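You operate a simulated robot arm through the tools that you are given. There is no shell and no other tool.

You run a simulated robot arm. Do the job below in one go: nothing can be reset, and whatever is moved stays where it is left.

TASK
Brush the lint off the green sweater and zip it into the blue bag.
Fine: put the brush back on its mat. What is to be rubbed or washed off counts as gone when no trace of it is left.

Only the result counts: the job must be done as asked and must still hold three seconds after the hand-in. Knocking over, shifting, dropping, spilling or breaking anything else fails it.

THE ROBOT
A 6-joint arm with a two-finger gripper, fixed in place. Base frame: the origin is at the foot of the arm, x ahead of it, y to its left, z up; the work surface is at about z = 800. Units: mm, degrees, N and s.
Its first joint turns from -166.0 to 166.0 degrees. Payload 3.43 kg.
The TCP is the grasp point between the finger pads, 20 mm short of the fingertips. In the tool frame z runs along the fingers and y along their closing line. The gripper opens to 190 mm. The gripper's body begins 248 mm behind the TCP.
Orientation is told as [roll, pitch, yaw] about the base's x, y, z axes, in that order, counted from this pose: with the fingers straight down and closing along the base's y, the tool's x points along the base's -x, its y along +y and its z along -z.

THE INTERFACE
- The arm moves only by the tool nudge_tool. Its argument "steps" is text: rows parted by semicolons, each of 7 numbers parted by spaces: the opening, from 0 (shut) to 1 (fully open), then the shift along the tool's x, y, z in mm, then the turn, a rotation vector about the tool's x, y, z in degrees. In form: claw tx ty tz rx ry rz; .... A call has 1 to 20 rows; each row is the pose to reach, as a shift and turn from the pose commanded when the call began, along the tool's axes at that moment. Rows are played at 5 a second. More than 50 mm and 8.6 degrees between two rows, or a gripper value outside its range, and nothing of the call is played. A pose out of reach is approached as far as the arm can. The call stops where the force on the tool passes 40 N (or 10 N more than at its start, if that is more) or the arm is blocked; 0.2 s more then pass. The fingers move at their own pace (about 45 mm/s each) and stop on an object; they squeeze with about 40 N. The grip force told is the motor's: it shows also when the fingers shut on nothing. Time passes only in rows, and 0.2 s behind the last, so rows that repeat a pose let the fingers close. It gives the time, the measured TCP pose, the force on the tool (base axes), the opening and the grip force at its end, in the units of the frame above (readings bear some noise), with the torque about the TCP (base axes, N m) and any sound that the robot's microphone picked up, and new pictures: "show" is both (left out), scene, wrist or none.
- Cameras (640 x 400 px; columns grow to the right, rows downward): "scene" is fixed at [47.8, 500.6, 1446.2]; the picture's right is [-0.70, -0.71, 0.00], its down [-0.31, 0.31, -0.90] and it looks along [0.64, -0.63, -0.44] (base axes); focal length 303 px, centre (320, 200). "wrist" rides on the gripper at [70, -8, -288] in the tool frame; the picture's right is [0.12, 0.99, 0.00], its down [-0.96, 0.12, -0.25] and it looks along [-0.25, 0.03, 0.97] (tool axes); focal length 261 px, centre (320, 200). There is no depth. A picture from a camera that has moved, and an enlarged one, comes with that camera's place and axes in the base frame and with its lens.
- slide_trunk(by): slides the trunk up (or, below 0, down) by that many mm; the arm rides with it, the base frame stays. It gives what a move gives, with no picture.
- zoom(camera, box): a new picture of the part [left, top, right, bottom] of that camera's present view, enlarged. No time passes.
- close_job(): hands the job in; it is judged then, once.

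Nothing tells you positions but the pictures and the camera data. Unless the task says otherwise, let go and move clear before handing in.

The tools are called after "Call:" as a command line: name --argument value ..., lists and objects as JSON in quotes. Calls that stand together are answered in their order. nudge_tool: Moves the arm, as the interface text tells. Its arguments: {"type":"object","properties":{"steps":{"type":"string"},"show":{"type":"string","enum":["both","scene","wrist","none"]}},"required":["steps"]} The other tools are called the same way: slide_trunk (by) slides the trunk up or down; zoom (camera, box) takes an enlarged picture of a part of a camera's view; close_job () hands the job in.

At the start:

```text
clock: 0.0
eef_pos: [567.7, -156.3, 1373.7]
tool_rot: [-0.1, 0.0, 0.0]
force: [0.0, -0.9, 0.4]
ft_torque: [0.0, 0.01, 0.02]
width: 190.1
grip_force: 0.0
trunk travel left (down, up): [-204.0, 36.0]
```

scene: 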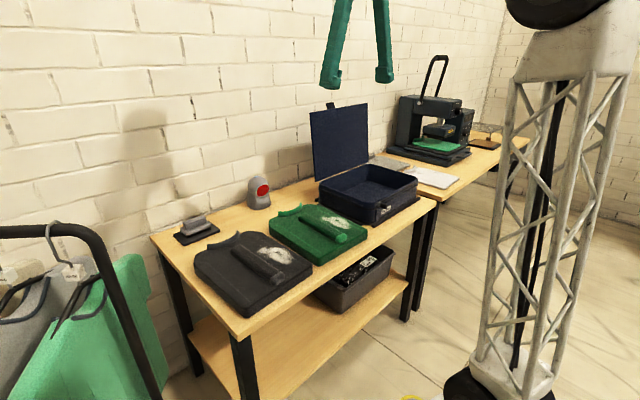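
wrist: 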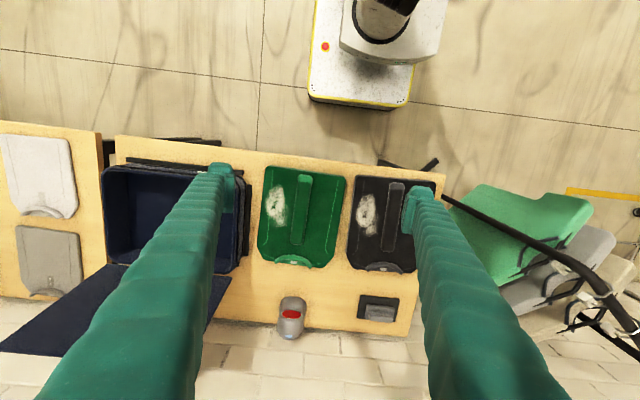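

I see a table with a green folded sweater and a dark one (both with lint), a brush on a mat, a grey device with a red button, and an open blue bag or case. I'll take a closer look before moving.

Call:
zoom --camera "scene" --box '[140, 160, 380, 310]'

Call:
zoom --camera "scene" --box '[290, 80, 480, 230]'

Call:
zoom --camera "wrist" --box '[240, 140, 460, 350]'

Call:
zoom --camera "wrist" --box '[0, 110, 270, 360]'

```text
2.67 times, centred on (260, 235) of scene
camera zoom: at [47.8, 500.6, 1446.2], right [-0.7, -0.71, 0.0], down [-0.31, 0.31, -0.9], along [0.64, -0.63, -0.44], focal length 808 px, centre (480, 107)
```

zoom: 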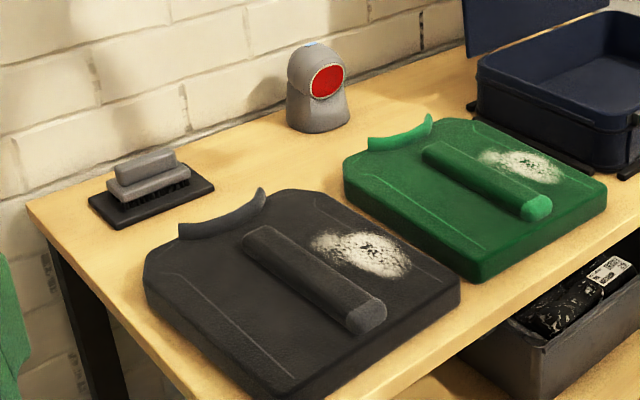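

```text
2.67 times, centred on (385, 155) of scene
camera zoom: at [47.8, 500.6, 1446.2], right [-0.7, -0.71, 0.0], down [-0.31, 0.31, -0.9], along [0.64, -0.63, -0.44], focal length 808 px, centre (147, 320)
```

zoom: 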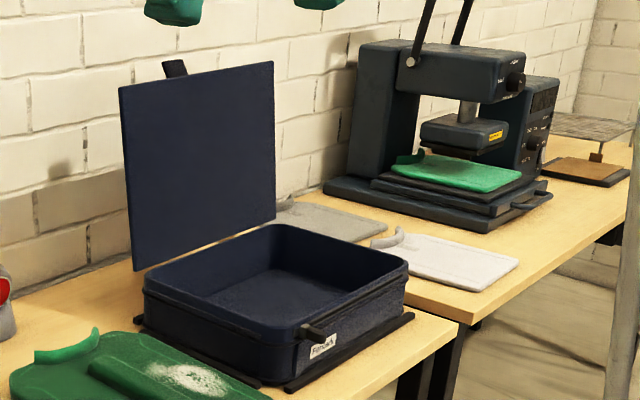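

```text
1.90 times, centred on (350, 245) of wrist
camera zoom: at [498.2, -164.2, 1660.7], right [-0.12, 0.99, 0.0], down [0.96, 0.12, 0.25], along [0.25, 0.03, -0.97], focal length 496 px, centre (263, 114)
```

zoom: 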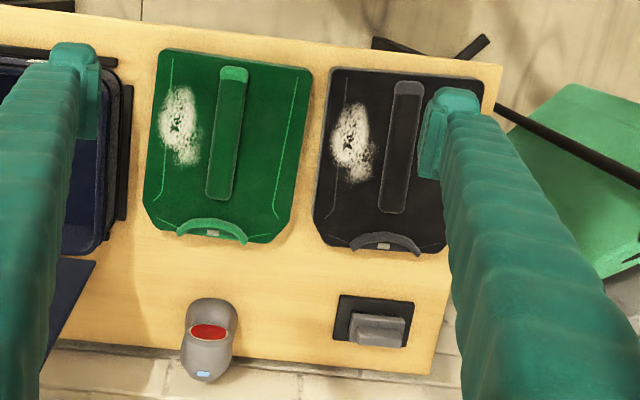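

```text
1.60 times, centred on (135, 235) of wrist
camera zoom: at [498.2, -164.2, 1660.7], right [-0.12, 0.99, 0.0], down [0.96, 0.12, 0.25], along [0.25, 0.03, -0.97], focal length 417 px, centre (616, 144)
```

zoom: 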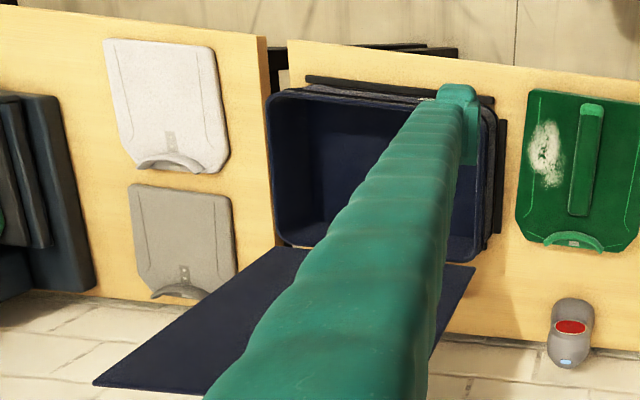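

Between the arm and the wall I take the positions to be roughly these:
- Brush on its mat at about (1090, 115).
- Green sweater's ridge along x at y≈-195, with lint around (745, -277).
- Bag at y<-380, with its lid open at the back.

I'll move the hand toward the brush, high up, to look closer.

Call:
nudge_tool --steps "1 -28 27 27 0 0 0; 1 -56 54 54 0 0 0; 1 -84 81 81 0 0 0; 1 -112 108 108 0 0 0; 1 -140 135 135 0 0 0; 1 -168 162 162 0 0 0; 1 -196 189 189 0 0 0; 1 -224 216 216 0 0 0; 1 -252 243 243 0 0 0; 1 -280 270 270 0 0 0; 1 -280 270 270 0 0 0"

```text
clock: 2.4
eef_pos: [850.1, 115.1, 1100.3]
tool_rot: [0.0, 0.1, 0.0]
force: [0.7, 0.1, 0.5]
ft_torque: [-0.02, 0.1, 0.0]
width: 189.8
grip_force: 0.1
trunk travel left (down, up): [-204.0, 36.0]
camera wrist: at [780.6, 106.5, 1387.4], right [-0.12, 0.99, 0.0], down [0.96, 0.12, 0.25], along [0.24, 0.03, -0.97], focal length 261 px, centre (320, 200)
```

scene: 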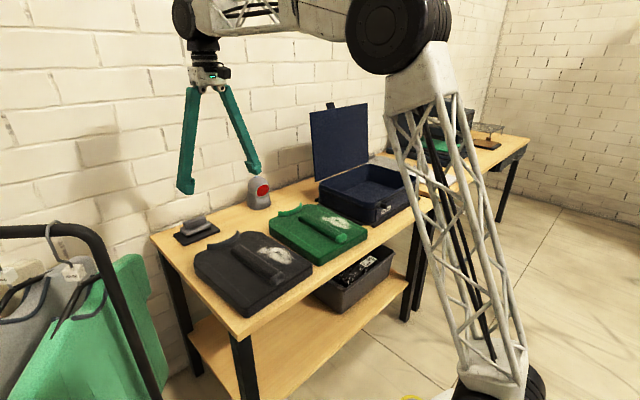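
wrist: 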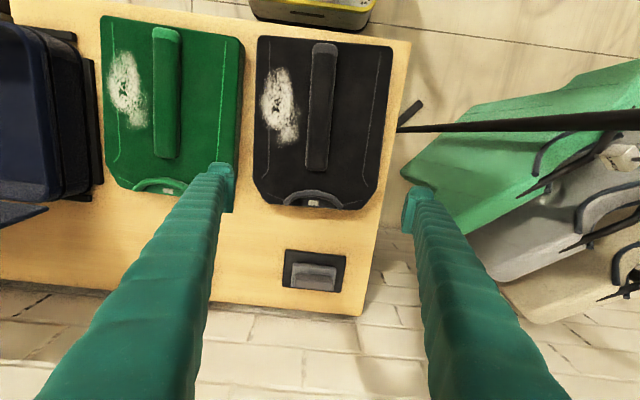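

The move went as planned. I'll zoom in on the brush and the rest of the bench.

Call:
zoom --camera "wrist" --box '[270, 230, 370, 300]'

Call:
zoom --camera "scene" --box '[160, 180, 290, 260]'

Call:
zoom --camera "wrist" --box '[80, 0, 260, 220]'

Call:
zoom --camera "scene" --box '[290, 90, 440, 240]'

```text
5.71 times, centred on (320, 265) of wrist
camera zoom: at [780.6, 106.5, 1387.4], right [-0.12, 0.99, 0.0], down [0.96, 0.12, 0.25], along [0.24, 0.03, -0.97], focal length 1489 px, centre (320, -171)
```

zoom: 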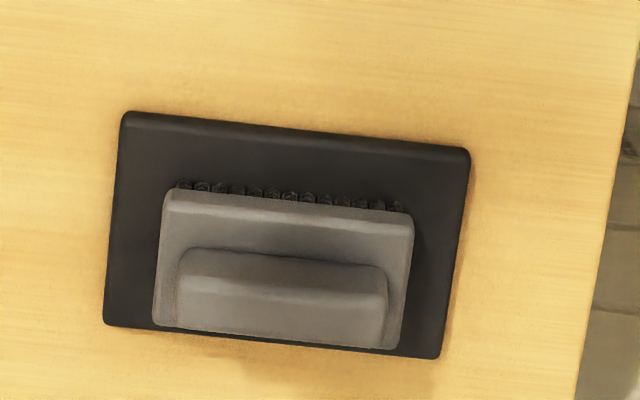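

```text
4.92 times, centred on (225, 220) of scene
camera zoom: at [47.8, 500.6, 1446.2], right [-0.7, -0.71, 0.0], down [-0.31, 0.31, -0.9], along [0.64, -0.63, -0.44], focal length 1492 px, centre (788, 102)
```

zoom: 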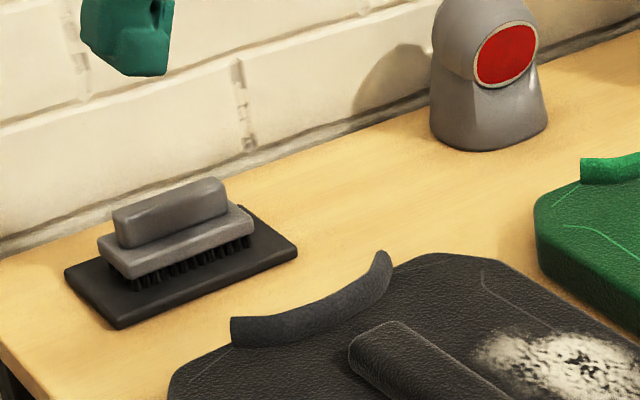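

```text
1.82 times, centred on (170, 110) of wrist
camera zoom: at [780.6, 106.5, 1387.4], right [-0.12, 0.99, 0.0], down [0.96, 0.12, 0.25], along [0.24, 0.03, -0.97], focal length 474 px, centre (593, 364)
```

zoom: 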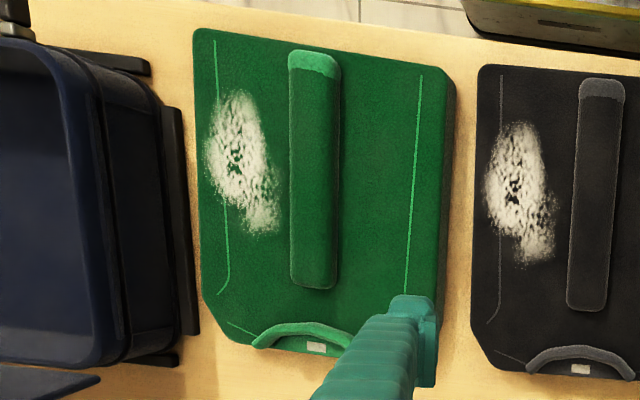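

```text
2.67 times, centred on (365, 165) of scene
camera zoom: at [47.8, 500.6, 1446.2], right [-0.7, -0.71, 0.0], down [-0.31, 0.31, -0.9], along [0.64, -0.63, -0.44], focal length 808 px, centre (200, 293)
```

zoom: 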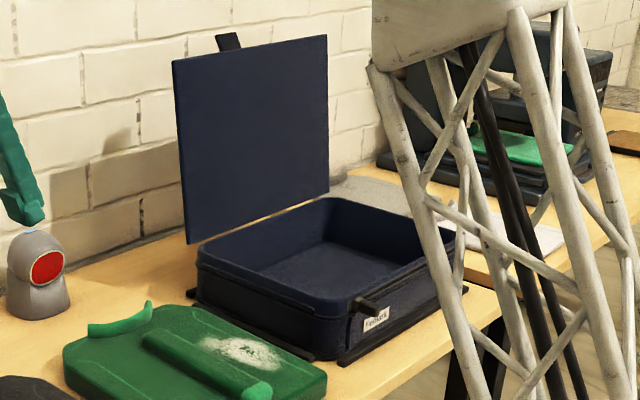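

The brush lies on its mat with the handle along y, centred near (1100, 128) and with its top at about z≈868. That's past the straight-down reach, so I'll tilt the fingers outward by 25° and hover near it.

Call:
nudge_tool --steps "1 -42 2 20 0 -5 0; 0.9 -84 4 40 0 -10 0; 0.8 -126 7 60 0 -15 0; 0.7 -168 10 80 0 -20 0; 0.7 -210 12 100 0 -25 0; 0.7 -210 12 100 0 -25 0; 0.7 -210 12 100 0 -25 0"

```text
clock: 4.0
eef_pos: [1062.0, 124.4, 1002.9]
tool_rot: [0.0, -25.1, 0.1]
force: [-0.1, -1.0, -0.3]
ft_torque: [0.02, -0.02, -0.04]
width: 132.8
grip_force: 0.2
trunk travel left (down, up): [-204.0, 36.0]
camera wrist: at [877.2, 115.4, 1233.8], right [-0.11, 0.99, -0.05], down [0.77, 0.12, 0.63], along [0.63, 0.03, -0.77], focal length 261 px, centre (320, 200)
```

scene: 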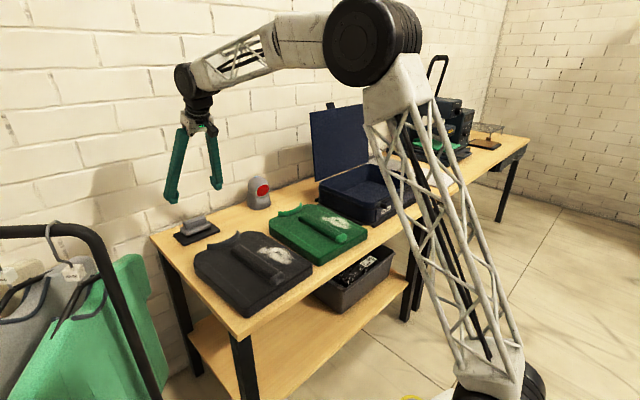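
wrist: 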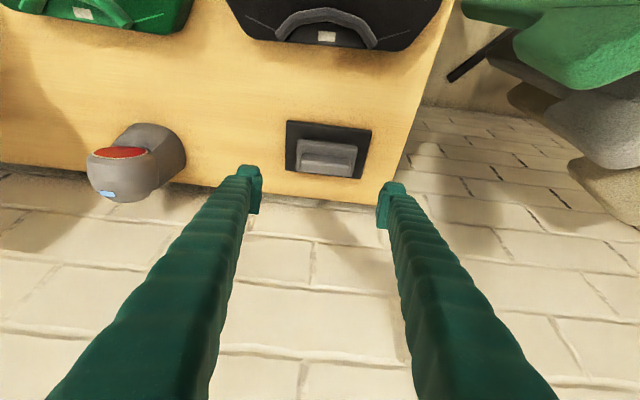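

Call:
zoom --camera "wrist" --box '[270, 100, 390, 190]'

Call:
zoom --camera "scene" --box '[140, 190, 260, 265]'

```text
4.44 times, centred on (330, 145) of wrist
camera zoom: at [877.2, 115.4, 1233.8], right [-0.11, 0.99, -0.05], down [0.77, 0.12, 0.63], along [0.63, 0.03, -0.77], focal length 1158 px, centre (276, 444)
```

zoom: 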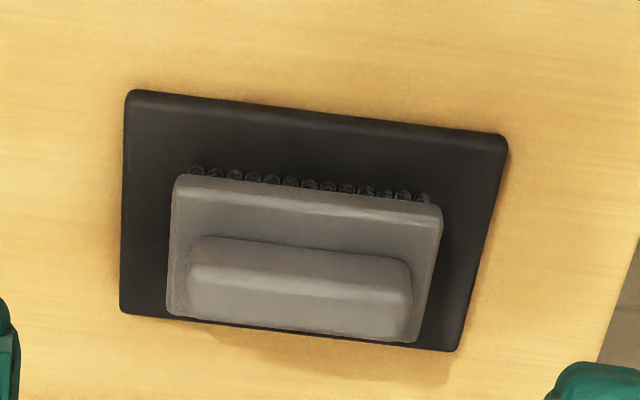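

```text
5.33 times, centred on (200, 228) of scene
camera zoom: at [47.8, 500.6, 1446.2], right [-0.7, -0.71, 0.0], down [-0.31, 0.31, -0.9], along [0.64, -0.63, -0.44], focal length 1616 px, centre (960, 53)
```

zoom: 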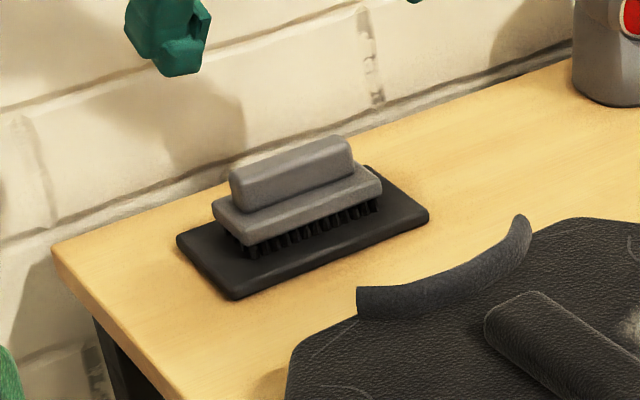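

The tilted pose is reachable. The brush handle is centred near (1113, 130) and runs from about z 840 to 868. I'll come down along the tool axis to just above it and check.

Call:
nudge_tool --steps "0.7 0.5 1.5 28 0 0 0; 0.7 1 3 56 0 0 0; 0.7 1.5 4.5 84 0 0 0; 0.7 2 5.6 106 0 0 0; 0.7 2 5.6 106 0 0 0; 0.7 2 5.6 106 0 0 0"

Call:
zoom --camera "wrist" --box '[220, 90, 420, 215]'

Call:
zoom --camera "scene" --box '[140, 170, 260, 265]'

```text
clock: 5.4
eef_pos: [1102.4, 131.9, 908.3]
tool_rot: [-0.1, -25.0, -0.1]
force: [-0.3, -0.4, 0.7]
ft_torque: [0.02, 0.0, -0.01]
width: 132.9
grip_force: 0.1
trunk travel left (down, up): [-204.0, 36.0]
camera wrist: at [918.5, 123.9, 1138.6], right [-0.11, 0.99, -0.05], down [0.77, 0.12, 0.63], along [0.63, 0.03, -0.77], focal length 261 px, centre (320, 200)
```

scene: 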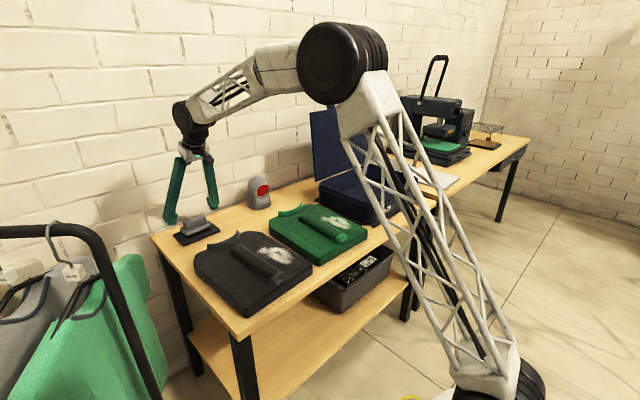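
wrist: 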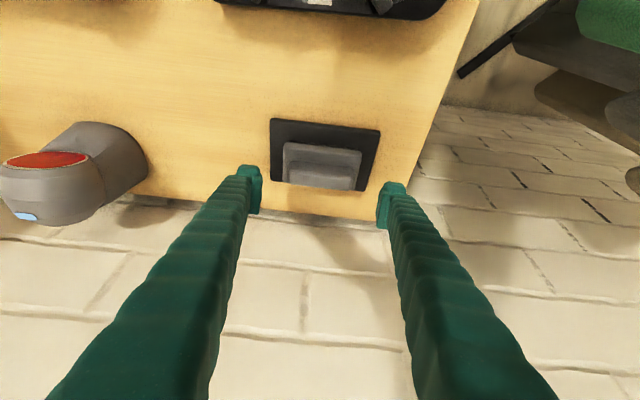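

```text
3.20 times, centred on (320, 152) of wrist
camera zoom: at [918.5, 123.9, 1138.6], right [-0.11, 0.99, -0.05], down [0.77, 0.12, 0.63], along [0.63, 0.03, -0.77], focal length 834 px, centre (320, 352)
```

zoom: 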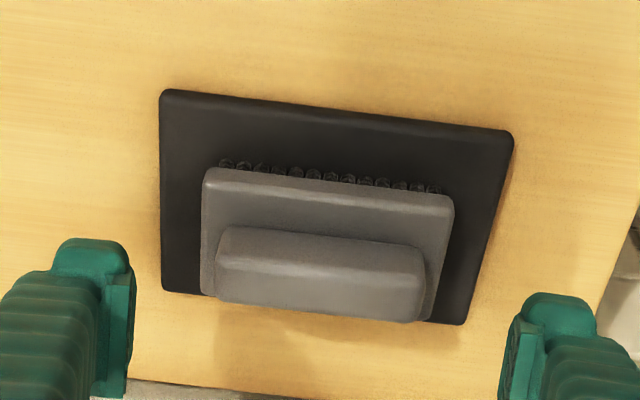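

```text
4.21 times, centred on (200, 218) of scene
camera zoom: at [47.8, 500.6, 1446.2], right [-0.7, -0.71, 0.0], down [-0.31, 0.31, -0.9], along [0.64, -0.63, -0.44], focal length 1276 px, centre (825, 126)
```

zoom: 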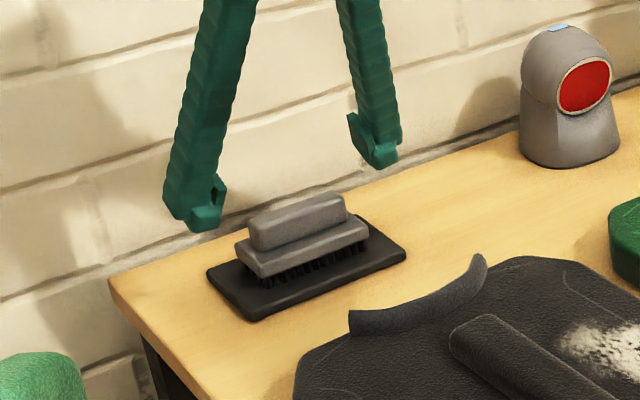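

The fingers straddle the handle cleanly. I'll lower to the grasp height, with the fingertips just above the brush body.

Call:
nudge_tool --steps "0.7 5 -1 12 0 0 0; 0.7 9 -1 24 0 0 0; 0.7 9 -1 33 0 0 0; 0.7 9 -1 33 0 0 0; 0.7 9 -1 33 0 0 0"

Call:
zoom --camera "wrist" --box '[220, 90, 420, 215]'

Call:
zoom --camera "scene" --box '[140, 170, 260, 265]'

```text
clock: 6.6
eef_pos: [1107.9, 131.5, 873.6]
tool_rot: [0.1, -25.1, 0.0]
force: [-1.1, -0.7, -0.3]
ft_torque: [0.01, -0.01, 0.05]
width: 133.1
grip_force: 0.1
trunk travel left (down, up): [-204.0, 36.0]
camera wrist: at [922.6, 123.1, 1104.6], right [-0.11, 0.99, -0.05], down [0.77, 0.12, 0.63], along [0.63, 0.03, -0.77], focal length 261 px, centre (320, 200)
```

scene: 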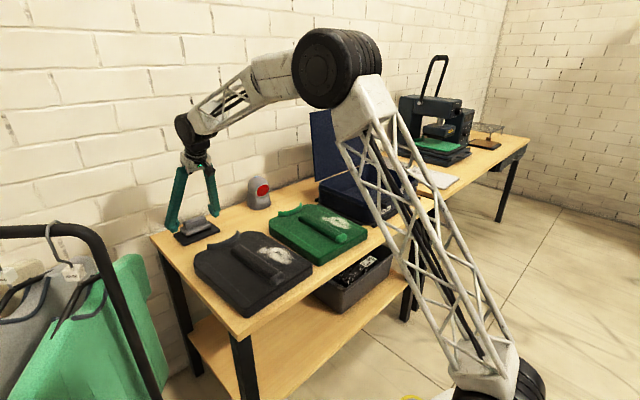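
wrist: 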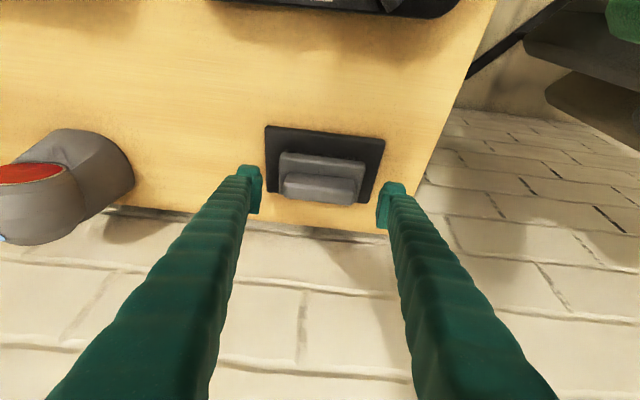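

```text
3.20 times, centred on (320, 152) of wrist
camera zoom: at [922.6, 123.1, 1104.6], right [-0.11, 0.99, -0.05], down [0.77, 0.12, 0.63], along [0.63, 0.03, -0.77], focal length 834 px, centre (320, 352)
```

zoom: 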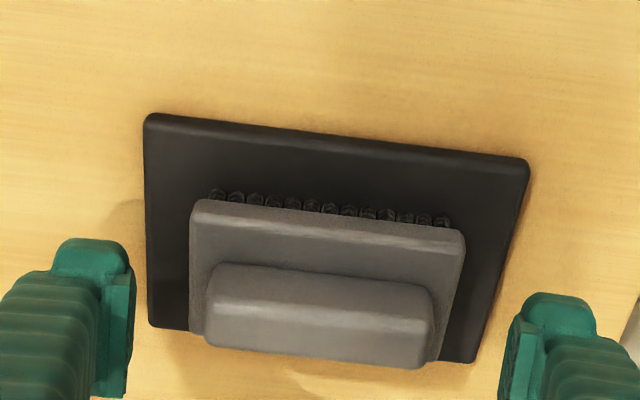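

```text
4.21 times, centred on (200, 218) of scene
camera zoom: at [47.8, 500.6, 1446.2], right [-0.7, -0.71, 0.0], down [-0.31, 0.31, -0.9], along [0.64, -0.63, -0.44], focal length 1276 px, centre (825, 126)
```

zoom: 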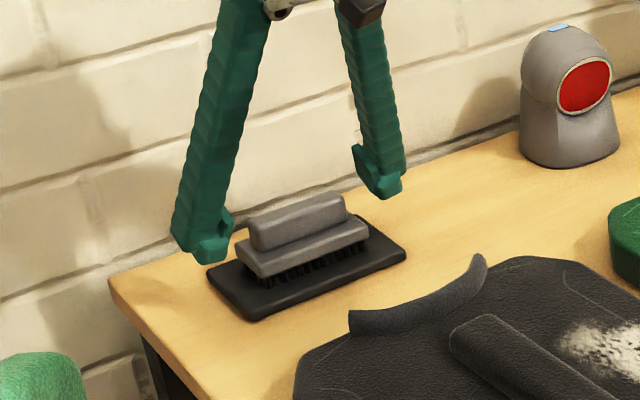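

The fingers are level with both handle ends. Closing on the handle now.

Call:
nudge_tool --steps "0.5 0 0 0 0 0 0; 0.4 0 0 0 0 0 0; 0.3 0 0 0 0 0 0; 0.3 0 0 0 0 0 0; 0.3 0 0 0 0 0 0; 0.3 0 0 0 0 0 0; 0.3 0 0 0 0 0 0"

Call:
zoom --camera "wrist" --box '[220, 90, 420, 215]'

Call:
zoom --camera "scene" --box '[140, 170, 260, 265]'

```text
clock: 8.2
eef_pos: [1107.0, 131.3, 873.0]
tool_rot: [0.1, -25.0, -0.1]
force: [-0.1, 0.7, 0.6]
ft_torque: [-0.01, 0.0, -0.05]
width: 83.5
grip_force: 39.7
trunk travel left (down, up): [-204.0, 36.0]
camera wrist: at [922.5, 123.1, 1104.7], right [-0.11, 0.99, -0.05], down [0.77, 0.12, 0.63], along [0.63, 0.03, -0.77], focal length 261 px, centre (320, 200)
```

scene: 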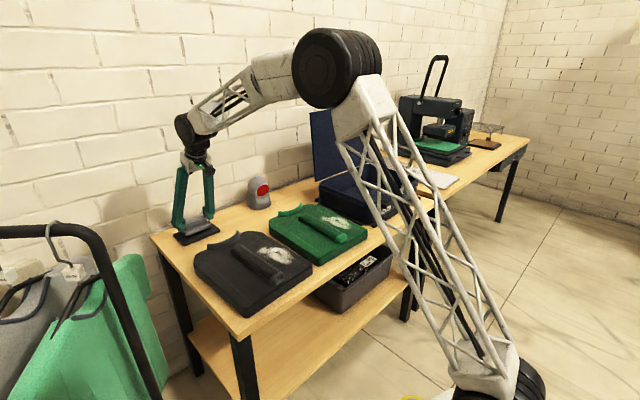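
wrist: 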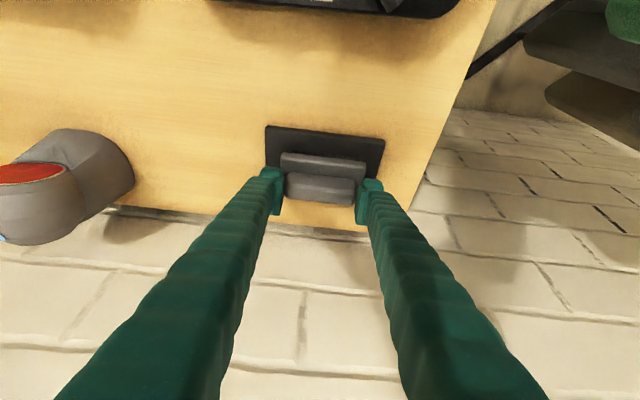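

```text
3.20 times, centred on (320, 152) of wrist
camera zoom: at [922.5, 123.1, 1104.7], right [-0.11, 0.99, -0.05], down [0.77, 0.12, 0.63], along [0.63, 0.03, -0.77], focal length 834 px, centre (320, 352)
```

zoom: 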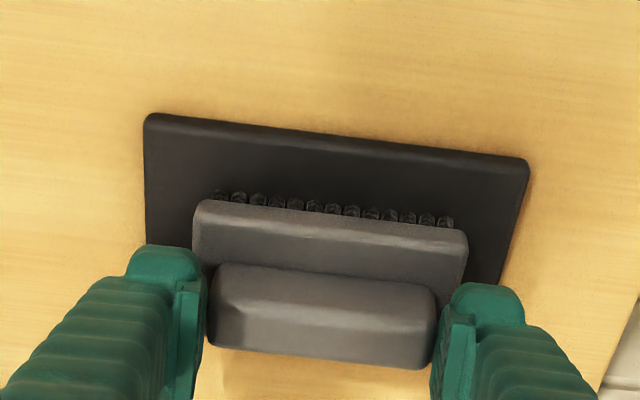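

```text
4.21 times, centred on (200, 218) of scene
camera zoom: at [47.8, 500.6, 1446.2], right [-0.7, -0.71, 0.0], down [-0.31, 0.31, -0.9], along [0.64, -0.63, -0.44], focal length 1276 px, centre (825, 126)
```

zoom: 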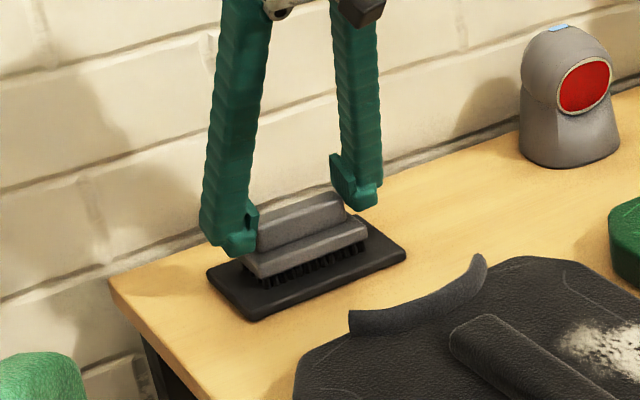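

The brush is gripped (width 83.5 mm, 40 N). I'll lift it straight up and check that it's hanging properly.

Call:
nudge_tool --steps "0.3 -8.5 0 -18.1 0 0 0; 0.3 -21.1 0 -45.3 0 0 0; 0.3 -42.3 0 -90.6 0 0 0; 0.3 -63.4 0 -135.9 0 0 0; 0.3 -63.4 0 -135.9 0 0 0"

Call:
zoom --camera "scene" --box '[140, 140, 260, 265]'

Call:
zoom --camera "wrist" --box '[220, 90, 420, 215]'

```text
clock: 9.4
eef_pos: [1104.4, 130.6, 1023.7]
tool_rot: [0.0, -25.0, 0.0]
force: [-0.3, -0.3, -0.3]
ft_torque: [0.02, -0.01, 0.01]
width: 83.8
grip_force: 39.7
trunk travel left (down, up): [-204.0, 36.0]
camera wrist: at [920.9, 123.2, 1254.3], right [-0.11, 0.99, -0.05], down [0.77, 0.12, 0.63], along [0.63, 0.03, -0.77], focal length 261 px, centre (320, 200)
```

scene: 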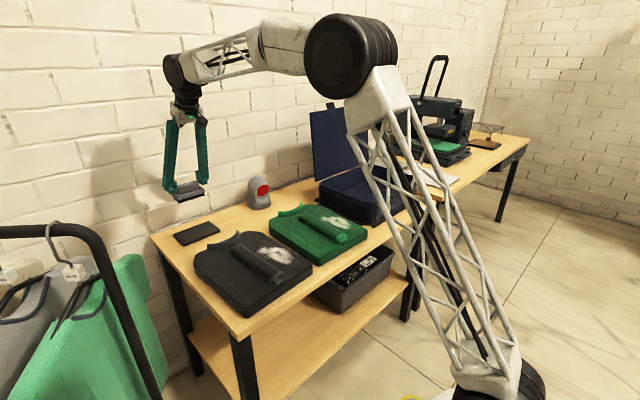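
wrist: 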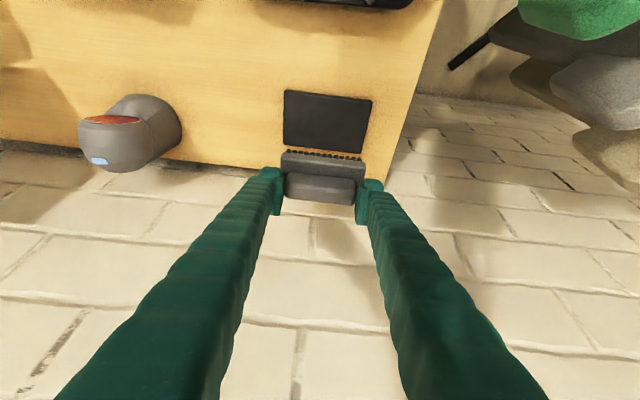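

```text
3.20 times, centred on (200, 202) of scene
camera zoom: at [47.8, 500.6, 1446.2], right [-0.7, -0.71, 0.0], down [-0.31, 0.31, -0.9], along [0.64, -0.63, -0.44], focal length 970 px, centre (704, 192)
```

zoom: 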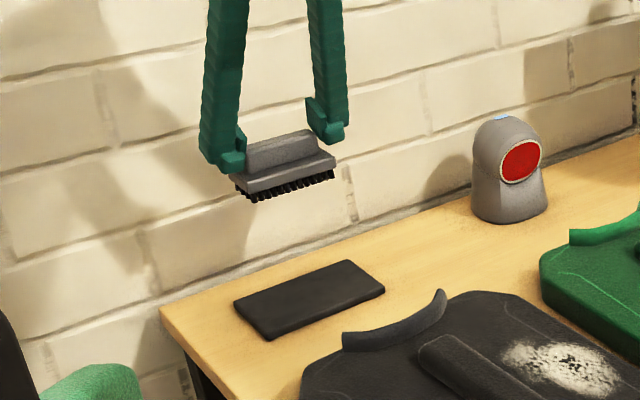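

```text
3.20 times, centred on (320, 152) of wrist
camera zoom: at [920.9, 123.2, 1254.3], right [-0.11, 0.99, -0.05], down [0.77, 0.12, 0.63], along [0.63, 0.03, -0.77], focal length 834 px, centre (320, 352)
```

zoom: 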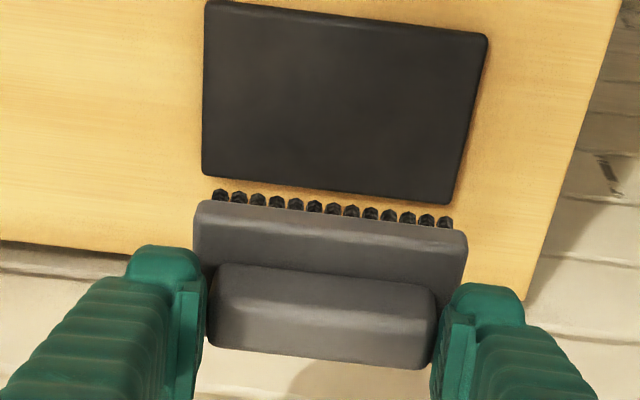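

The brush is held level. Next I'll carry it over to above the green sweater to see the lint closely.

Call:
nudge_tool --steps "0.3 26.4 -33.3 -12.3 0 0 0; 0.3 52.9 -66.7 -24.6 0 0 0; 0.3 79.3 -100 -37 0 0 0; 0.3 105.7 -133.3 -49.3 0 0 0; 0.3 132.2 -166.7 -61.6 0 0 0; 0.3 158.6 -200 -74 0 0 0; 0.3 185 -233.3 -86.3 0 0 0; 0.3 211.5 -266.7 -98.6 0 0 0; 0.3 237.9 -300 -110.9 0 0 0; 0.3 264.3 -333.3 -123.2 0 0 0; 0.3 290.8 -366.7 -135.6 0 0 0; 0.3 317.2 -400 -147.9 0 0 0; 0.3 317.2 -400 -147.9 0 0 0"

Call:
zoom --camera "wrist" --box '[200, 30, 460, 215]'

Call:
zoom --camera "scene" --box '[250, 120, 430, 280]'

```text
clock: 12.2
eef_pos: [758.3, -271.8, 1019.4]
tool_rot: [0.1, -24.9, 0.0]
force: [-0.1, 1.1, -0.8]
ft_torque: [0.02, -0.01, -0.02]
width: 83.8
grip_force: 39.7
trunk travel left (down, up): [-204.0, 36.0]
camera wrist: at [573.3, -279.6, 1250.8], right [-0.11, 0.99, -0.05], down [0.77, 0.12, 0.63], along [0.63, 0.03, -0.77], focal length 261 px, centre (320, 200)
```

scene: 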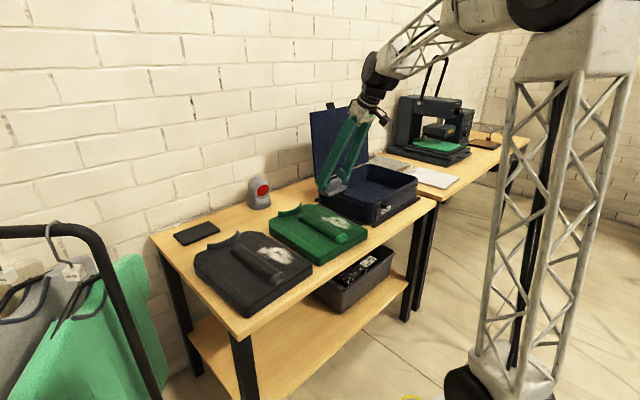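
wrist: 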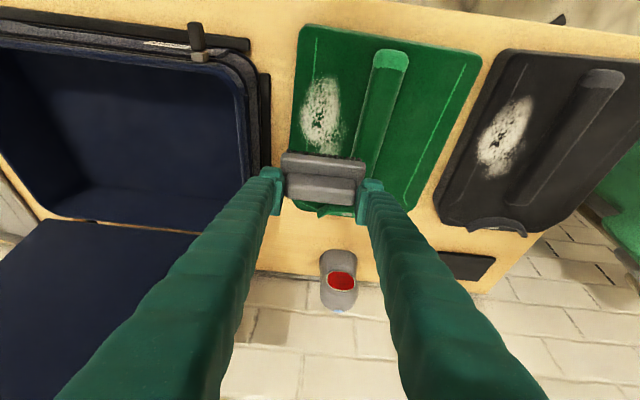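

```text
2.16 times, centred on (330, 122) of wrist
camera zoom: at [573.3, -279.6, 1250.8], right [-0.11, 0.99, -0.05], down [0.77, 0.12, 0.63], along [0.63, 0.03, -0.77], focal length 564 px, centre (298, 368)
```

zoom: 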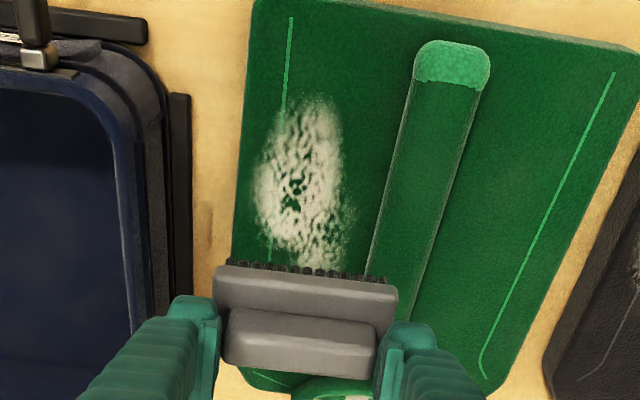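

```text
2.50 times, centred on (340, 200) of scene
camera zoom: at [47.8, 500.6, 1446.2], right [-0.7, -0.71, 0.0], down [-0.31, 0.31, -0.9], along [0.64, -0.63, -0.44], focal length 758 px, centre (270, 200)
```

zoom: 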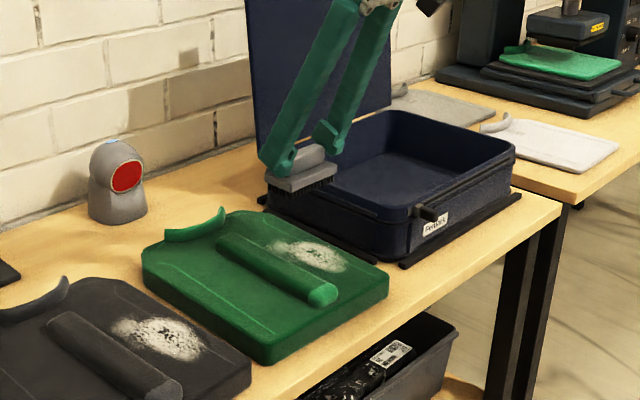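

The lint spans about x 670–810 and y -314…-240, and the ridge's edge is at y≈-218. The brush (100 mm long) fits between the ridge and the sweater's edge at y≈-273, so I'll lower there and feel for contact.

Call:
nudge_tool --steps "0.3 28.4 -0.8 33.7 0 0 0; 0.3 56.8 -1.5 67.3 0 0 0; 0.3 56.8 -1.5 67.3 0 0 0; 0.3 56.8 -1.5 67.3 0 0 0"

Call:
zoom --camera "scene" --box '[270, 160, 390, 250]'

Call:
zoom --camera "wrist" --box '[200, 30, 460, 215]'

```text
clock: 13.2
eef_pos: [733.2, -269.1, 936.4]
tool_rot: [-0.1, -25.1, -0.1]
force: [0.1, 0.0, -0.5]
ft_torque: [0.0, 0.0, 0.03]
width: 83.6
grip_force: 39.7
trunk travel left (down, up): [-204.0, 36.0]
camera wrist: at [549.0, -277.7, 1166.5], right [-0.11, 0.99, -0.05], down [0.77, 0.12, 0.63], along [0.63, 0.03, -0.77], focal length 261 px, centre (320, 200)
```

scene: 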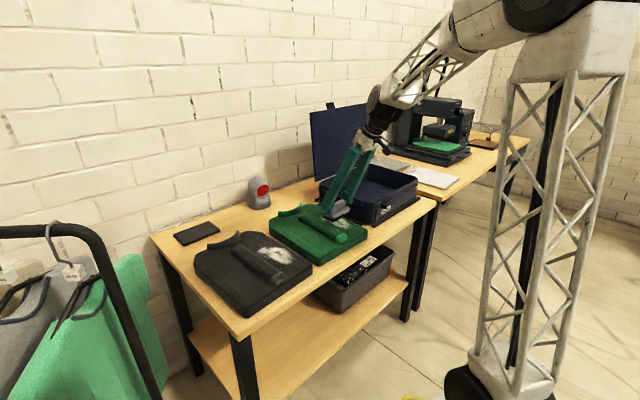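
wrist: 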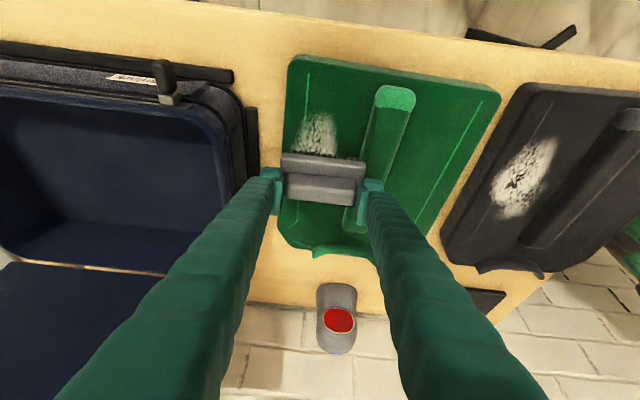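

```text
4.44 times, centred on (330, 205) of scene
camera zoom: at [47.8, 500.6, 1446.2], right [-0.7, -0.71, 0.0], down [-0.31, 0.31, -0.9], along [0.64, -0.63, -0.44], focal length 1347 px, centre (276, 178)
```

zoom: 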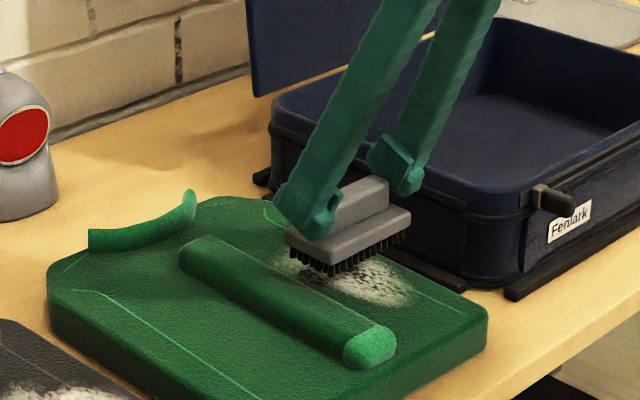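

```text
2.16 times, centred on (330, 122) of wrist
camera zoom: at [549.0, -277.7, 1166.5], right [-0.11, 0.99, -0.05], down [0.77, 0.12, 0.63], along [0.63, 0.03, -0.77], focal length 564 px, centre (298, 368)
```

zoom: 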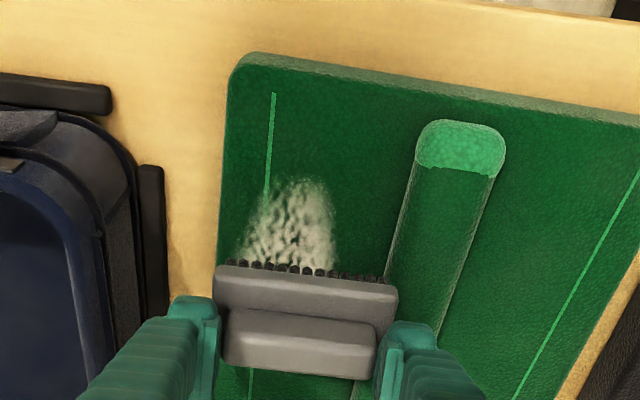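

The right end of the brush is close to the ridge, so I'll shift 6 mm toward the bag side and come down gently.

Call:
nudge_tool --steps "0.3 0 -6 0 0 0 0; 0.3 2.5 -6 5.4 0 0 0; 0.3 5.1 -6 10.9 0 0 0; 0.3 5.1 -6 10.9 0 0 0" --show "none"

Call:
zoom --camera "scene" --box '[290, 170, 380, 240]'

Call:
zoom --camera "wrist" --box '[240, 90, 400, 215]'

```text
clock: 14.2
eef_pos: [732.1, -275.9, 925.9]
tool_rot: [0.1, -24.9, 0.0]
force: [0.6, 0.3, -1.5]
ft_torque: [0.0, -0.03, -0.02]
width: 83.6
grip_force: 39.6
trunk travel left (down, up): [-204.0, 36.0]
```

```text
5.71 times, centred on (335, 205) of scene
camera zoom: at [47.8, 500.6, 1446.2], right [-0.7, -0.71, 0.0], down [-0.31, 0.31, -0.9], along [0.64, -0.63, -0.44], focal length 1732 px, centre (234, 171)
```

zoom: 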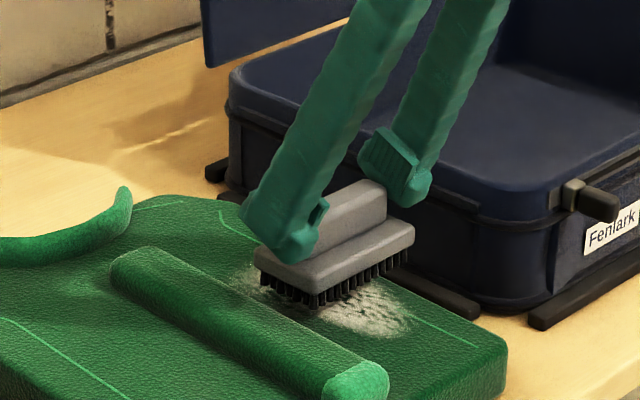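

```text
3.20 times, centred on (320, 152) of wrist
camera zoom: at [548.0, -284.3, 1155.8], right [-0.11, 0.99, -0.05], down [0.77, 0.12, 0.63], along [0.63, 0.03, -0.77], focal length 834 px, centre (320, 352)
```

zoom: 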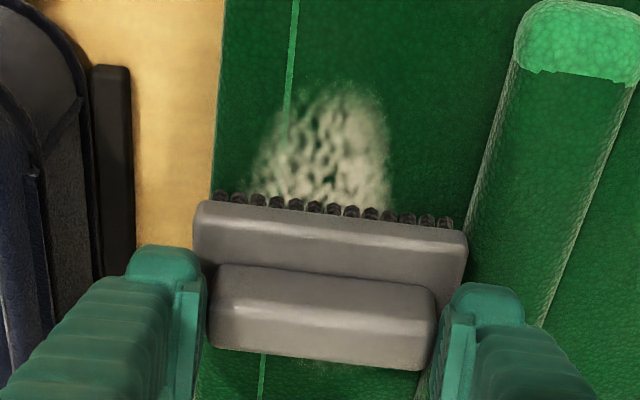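

Nearly down. I'll continue in small steps until the force shows contact.

Call:
nudge_tool --steps "0.3 0.85 0 1.8 0 0 0; 0.3 1.7 0 3.6 0 0 0; 0.3 2.1 0 4.5 0 0 0; 0.3 2.1 0 4.5 0 0 0" --show "none"

Call:
zoom --camera "scene" --box '[290, 170, 380, 240]'

```text
clock: 15.2
eef_pos: [733.2, -277.0, 920.3]
tool_rot: [-0.1, -24.9, 0.1]
force: [0.3, 0.0, -1.2]
ft_torque: [0.0, -0.02, -0.01]
width: 83.6
grip_force: 39.8
trunk travel left (down, up): [-204.0, 36.0]
```

```text
5.71 times, centred on (335, 205) of scene
camera zoom: at [47.8, 500.6, 1446.2], right [-0.7, -0.71, 0.0], down [-0.31, 0.31, -0.9], along [0.64, -0.63, -0.44], focal length 1732 px, centre (234, 171)
```

zoom: 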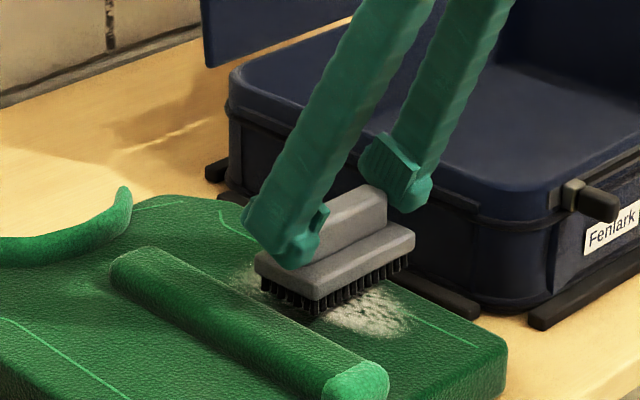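

Call:
nudge_tool --steps "0.3 0.85 0 1.8 0 0 0; 0.3 1.7 0 3.6 0 0 0; 0.3 1.7 0 3.6 0 0 0" --show "none"

Call:
zoom --camera "scene" --box '[290, 170, 380, 240]'

```text
clock: 16.0
eef_pos: [734.5, -277.3, 915.9]
tool_rot: [0.1, -25.1, 0.0]
force: [-1.0, 0.1, -0.3]
ft_torque: [-0.03, -0.03, 0.04]
width: 83.6
grip_force: 40.1
trunk travel left (down, up): [-204.0, 36.0]
```

```text
5.71 times, centred on (335, 205) of scene
camera zoom: at [47.8, 500.6, 1446.2], right [-0.7, -0.71, 0.0], down [-0.31, 0.31, -0.9], along [0.64, -0.63, -0.44], focal length 1732 px, centre (234, 171)
```

zoom: 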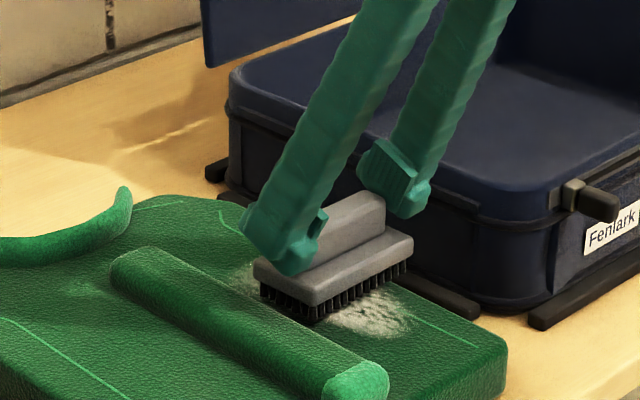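

Call:
nudge_tool --steps "0.3 0.42 0 0.9 0 0 0; 0.3 0.85 0 1.8 0 0 0; 0.3 1.27 0 2.7 0 0 0; 0.3 1.27 0 2.7 0 0 0" --show "none"

Call:
zoom --camera "scene" --box '[290, 170, 380, 240]'

```text
clock: 17.0
eef_pos: [733.9, -277.5, 912.4]
tool_rot: [-0.1, -25.0, 0.0]
force: [0.7, -0.4, -0.9]
ft_torque: [-0.04, 0.01, -0.03]
width: 83.8
grip_force: 40.1
trunk travel left (down, up): [-204.0, 36.0]
```

```text
5.71 times, centred on (335, 205) of scene
camera zoom: at [47.8, 500.6, 1446.2], right [-0.7, -0.71, 0.0], down [-0.31, 0.31, -0.9], along [0.64, -0.63, -0.44], focal length 1732 px, centre (234, 171)
```

zoom: 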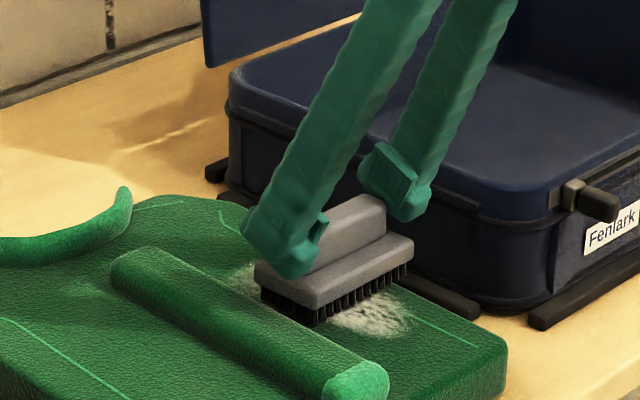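

Call:
nudge_tool --steps "0.3 0.42 0 0.9 0 0 0; 0.3 0.85 0 1.8 0 0 0; 0.3 1.27 0 2.7 0 0 0; 0.3 1.27 0 2.7 0 0 0" --show "none"

Call:
zoom --camera "wrist" --box '[240, 90, 400, 215]'

```text
clock: 18.0
eef_pos: [733.4, -278.2, 909.5]
tool_rot: [0.1, -25.0, -0.1]
force: [-0.4, -0.2, 0.1]
ft_torque: [0.03, 0.0, -0.01]
width: 83.5
grip_force: 40.3
trunk travel left (down, up): [-204.0, 36.0]
```

```text
3.20 times, centred on (320, 152) of wrist
camera zoom: at [548.8, -286.1, 1140.7], right [-0.11, 0.99, -0.05], down [0.77, 0.12, 0.63], along [0.63, 0.03, -0.77], focal length 834 px, centre (320, 352)
```

zoom: 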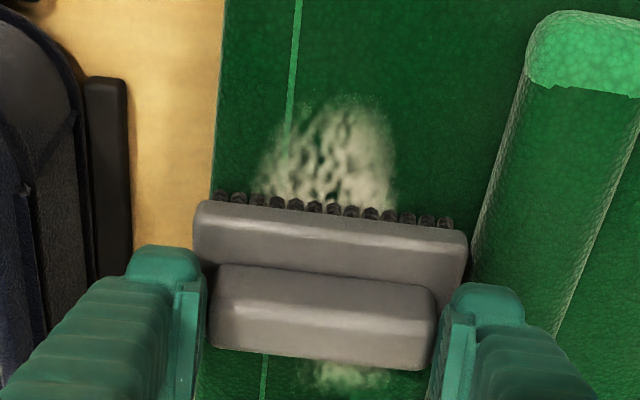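

Call:
nudge_tool --steps "0.3 0.42 0 0.9 0 0 0; 0.3 0.85 0 1.8 0 0 0; 0.3 0.85 0 1.8 0 0 0" --show "none"

Call:
zoom --camera "scene" --box '[290, 170, 380, 240]'

```text
clock: 18.8
eef_pos: [733.5, -277.3, 906.8]
tool_rot: [0.0, -24.9, -0.1]
force: [-0.1, 0.0, 0.0]
ft_torque: [0.01, 0.0, 0.0]
width: 83.5
grip_force: 40.0
trunk travel left (down, up): [-204.0, 36.0]
```

```text
5.71 times, centred on (335, 205) of scene
camera zoom: at [47.8, 500.6, 1446.2], right [-0.7, -0.71, 0.0], down [-0.31, 0.31, -0.9], along [0.64, -0.63, -0.44], focal length 1732 px, centre (234, 171)
```

zoom: 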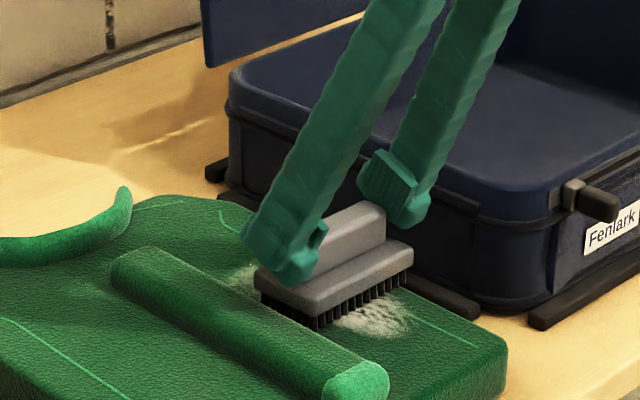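

Call:
nudge_tool --steps "0.3 0.42 0 0.9 0 0 0; 0.3 0.85 0 1.8 0 0 0; 0.3 0.85 0 1.8 0 0 0" --show "none"

Call:
zoom --camera "scene" --box '[300, 185, 360, 230]'

```text
clock: 19.6
eef_pos: [732.2, -277.0, 904.6]
tool_rot: [0.1, -25.1, 0.0]
force: [0.2, 0.7, 0.2]
ft_torque: [-0.01, 0.02, 0.02]
width: 83.7
grip_force: 39.5
trunk travel left (down, up): [-204.0, 36.0]
```

```text
8.89 times, centred on (330, 208) of scene
camera zoom: at [47.8, 500.6, 1446.2], right [-0.7, -0.71, 0.0], down [-0.31, 0.31, -0.9], along [0.64, -0.63, -0.44], focal length 2694 px, centre (231, 133)
```

zoom: 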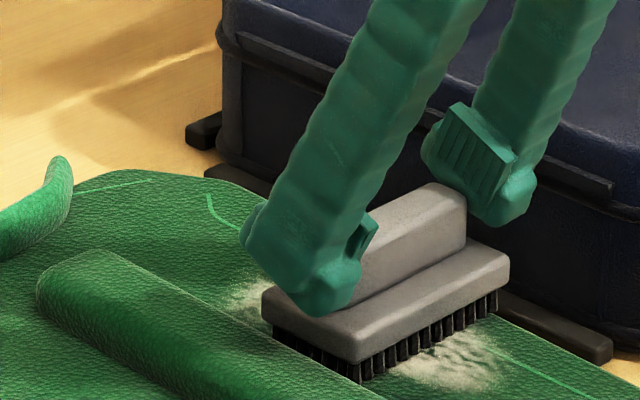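

Call:
nudge_tool --steps "0.3 0.42 0 0.9 0 0 0; 0.3 0.85 0 1.8 0 0 0; 0.3 0.85 0 1.8 0 0 0" --show "none"

Call:
zoom --camera "scene" --box '[300, 185, 360, 230]'

```text
clock: 20.4
eef_pos: [733.9, -278.0, 905.5]
tool_rot: [0.0, -25.0, -0.1]
force: [-0.5, -0.8, -1.3]
ft_torque: [-0.01, 0.02, 0.02]
width: 83.5
grip_force: 39.9
trunk travel left (down, up): [-204.0, 36.0]
```

```text
8.89 times, centred on (330, 208) of scene
camera zoom: at [47.8, 500.6, 1446.2], right [-0.7, -0.71, 0.0], down [-0.31, 0.31, -0.9], along [0.64, -0.63, -0.44], focal length 2694 px, centre (231, 133)
```

zoom: 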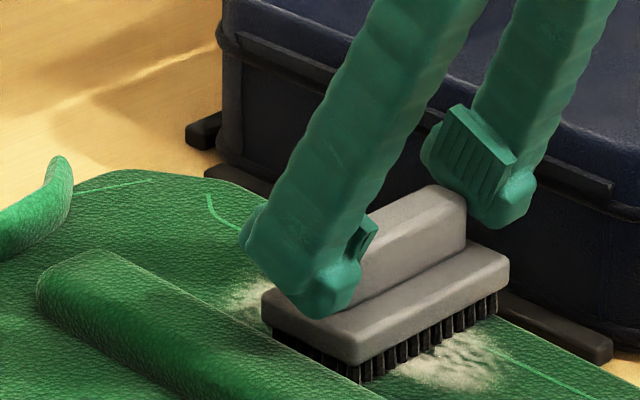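

Call:
nudge_tool --steps "0.3 0.42 0 0.9 0 0 0; 0.3 0.85 0 1.8 0 0 0; 0.3 0.85 0 1.8 0 0 0" --show "none"

Call:
zoom --camera "scene" --box '[300, 185, 360, 230]'

```text
clock: 21.2
eef_pos: [733.8, -276.0, 902.6]
tool_rot: [0.1, -25.1, 0.1]
force: [0.3, 0.3, -0.4]
ft_torque: [-0.01, 0.01, -0.03]
width: 83.6
grip_force: 40.3
trunk travel left (down, up): [-204.0, 36.0]
```

```text
8.89 times, centred on (330, 208) of scene
camera zoom: at [47.8, 500.6, 1446.2], right [-0.7, -0.71, 0.0], down [-0.31, 0.31, -0.9], along [0.64, -0.63, -0.44], focal length 2694 px, centre (231, 133)
```

zoom: 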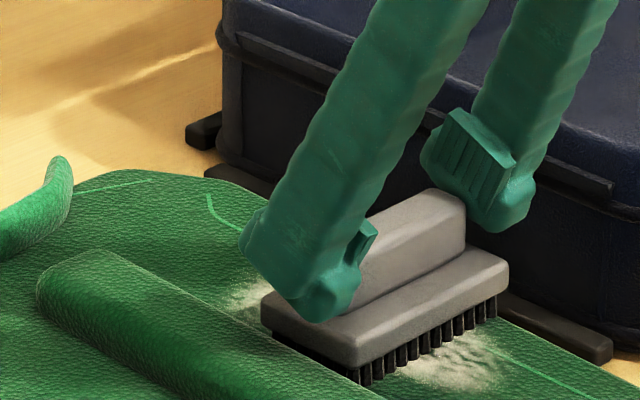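

Call:
nudge_tool --steps "0.3 0.42 0 0.9 0 0 0; 0.3 0.85 0 1.8 0 0 0; 0.3 1.27 0 2.7 0 0 0; 0.3 1.27 0 2.7 0 0 0" --show "none"

Call:
zoom --camera "scene" --box '[300, 185, 360, 230]'

```text
clock: 22.2
eef_pos: [733.1, -277.5, 901.5]
tool_rot: [-0.1, -25.1, 0.0]
force: [0.7, 0.3, 24.7]
ft_torque: [0.16, 0.14, 0.01]
width: 83.3
grip_force: 39.4
trunk travel left (down, up): [-204.0, 36.0]
```

```text
8.89 times, centred on (330, 208) of scene
camera zoom: at [47.8, 500.6, 1446.2], right [-0.7, -0.71, 0.0], down [-0.31, 0.31, -0.9], along [0.64, -0.63, -0.44], focal length 2694 px, centre (231, 133)
```

zoom: 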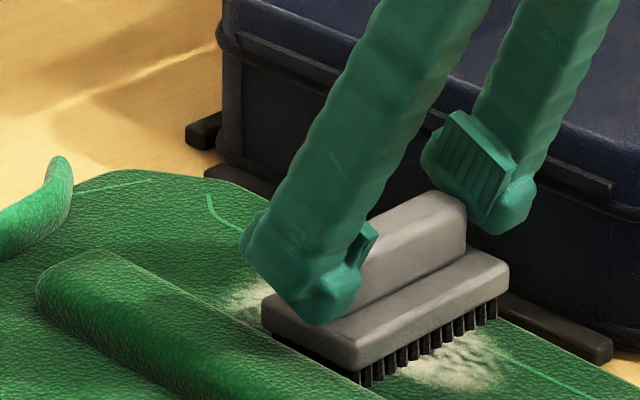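

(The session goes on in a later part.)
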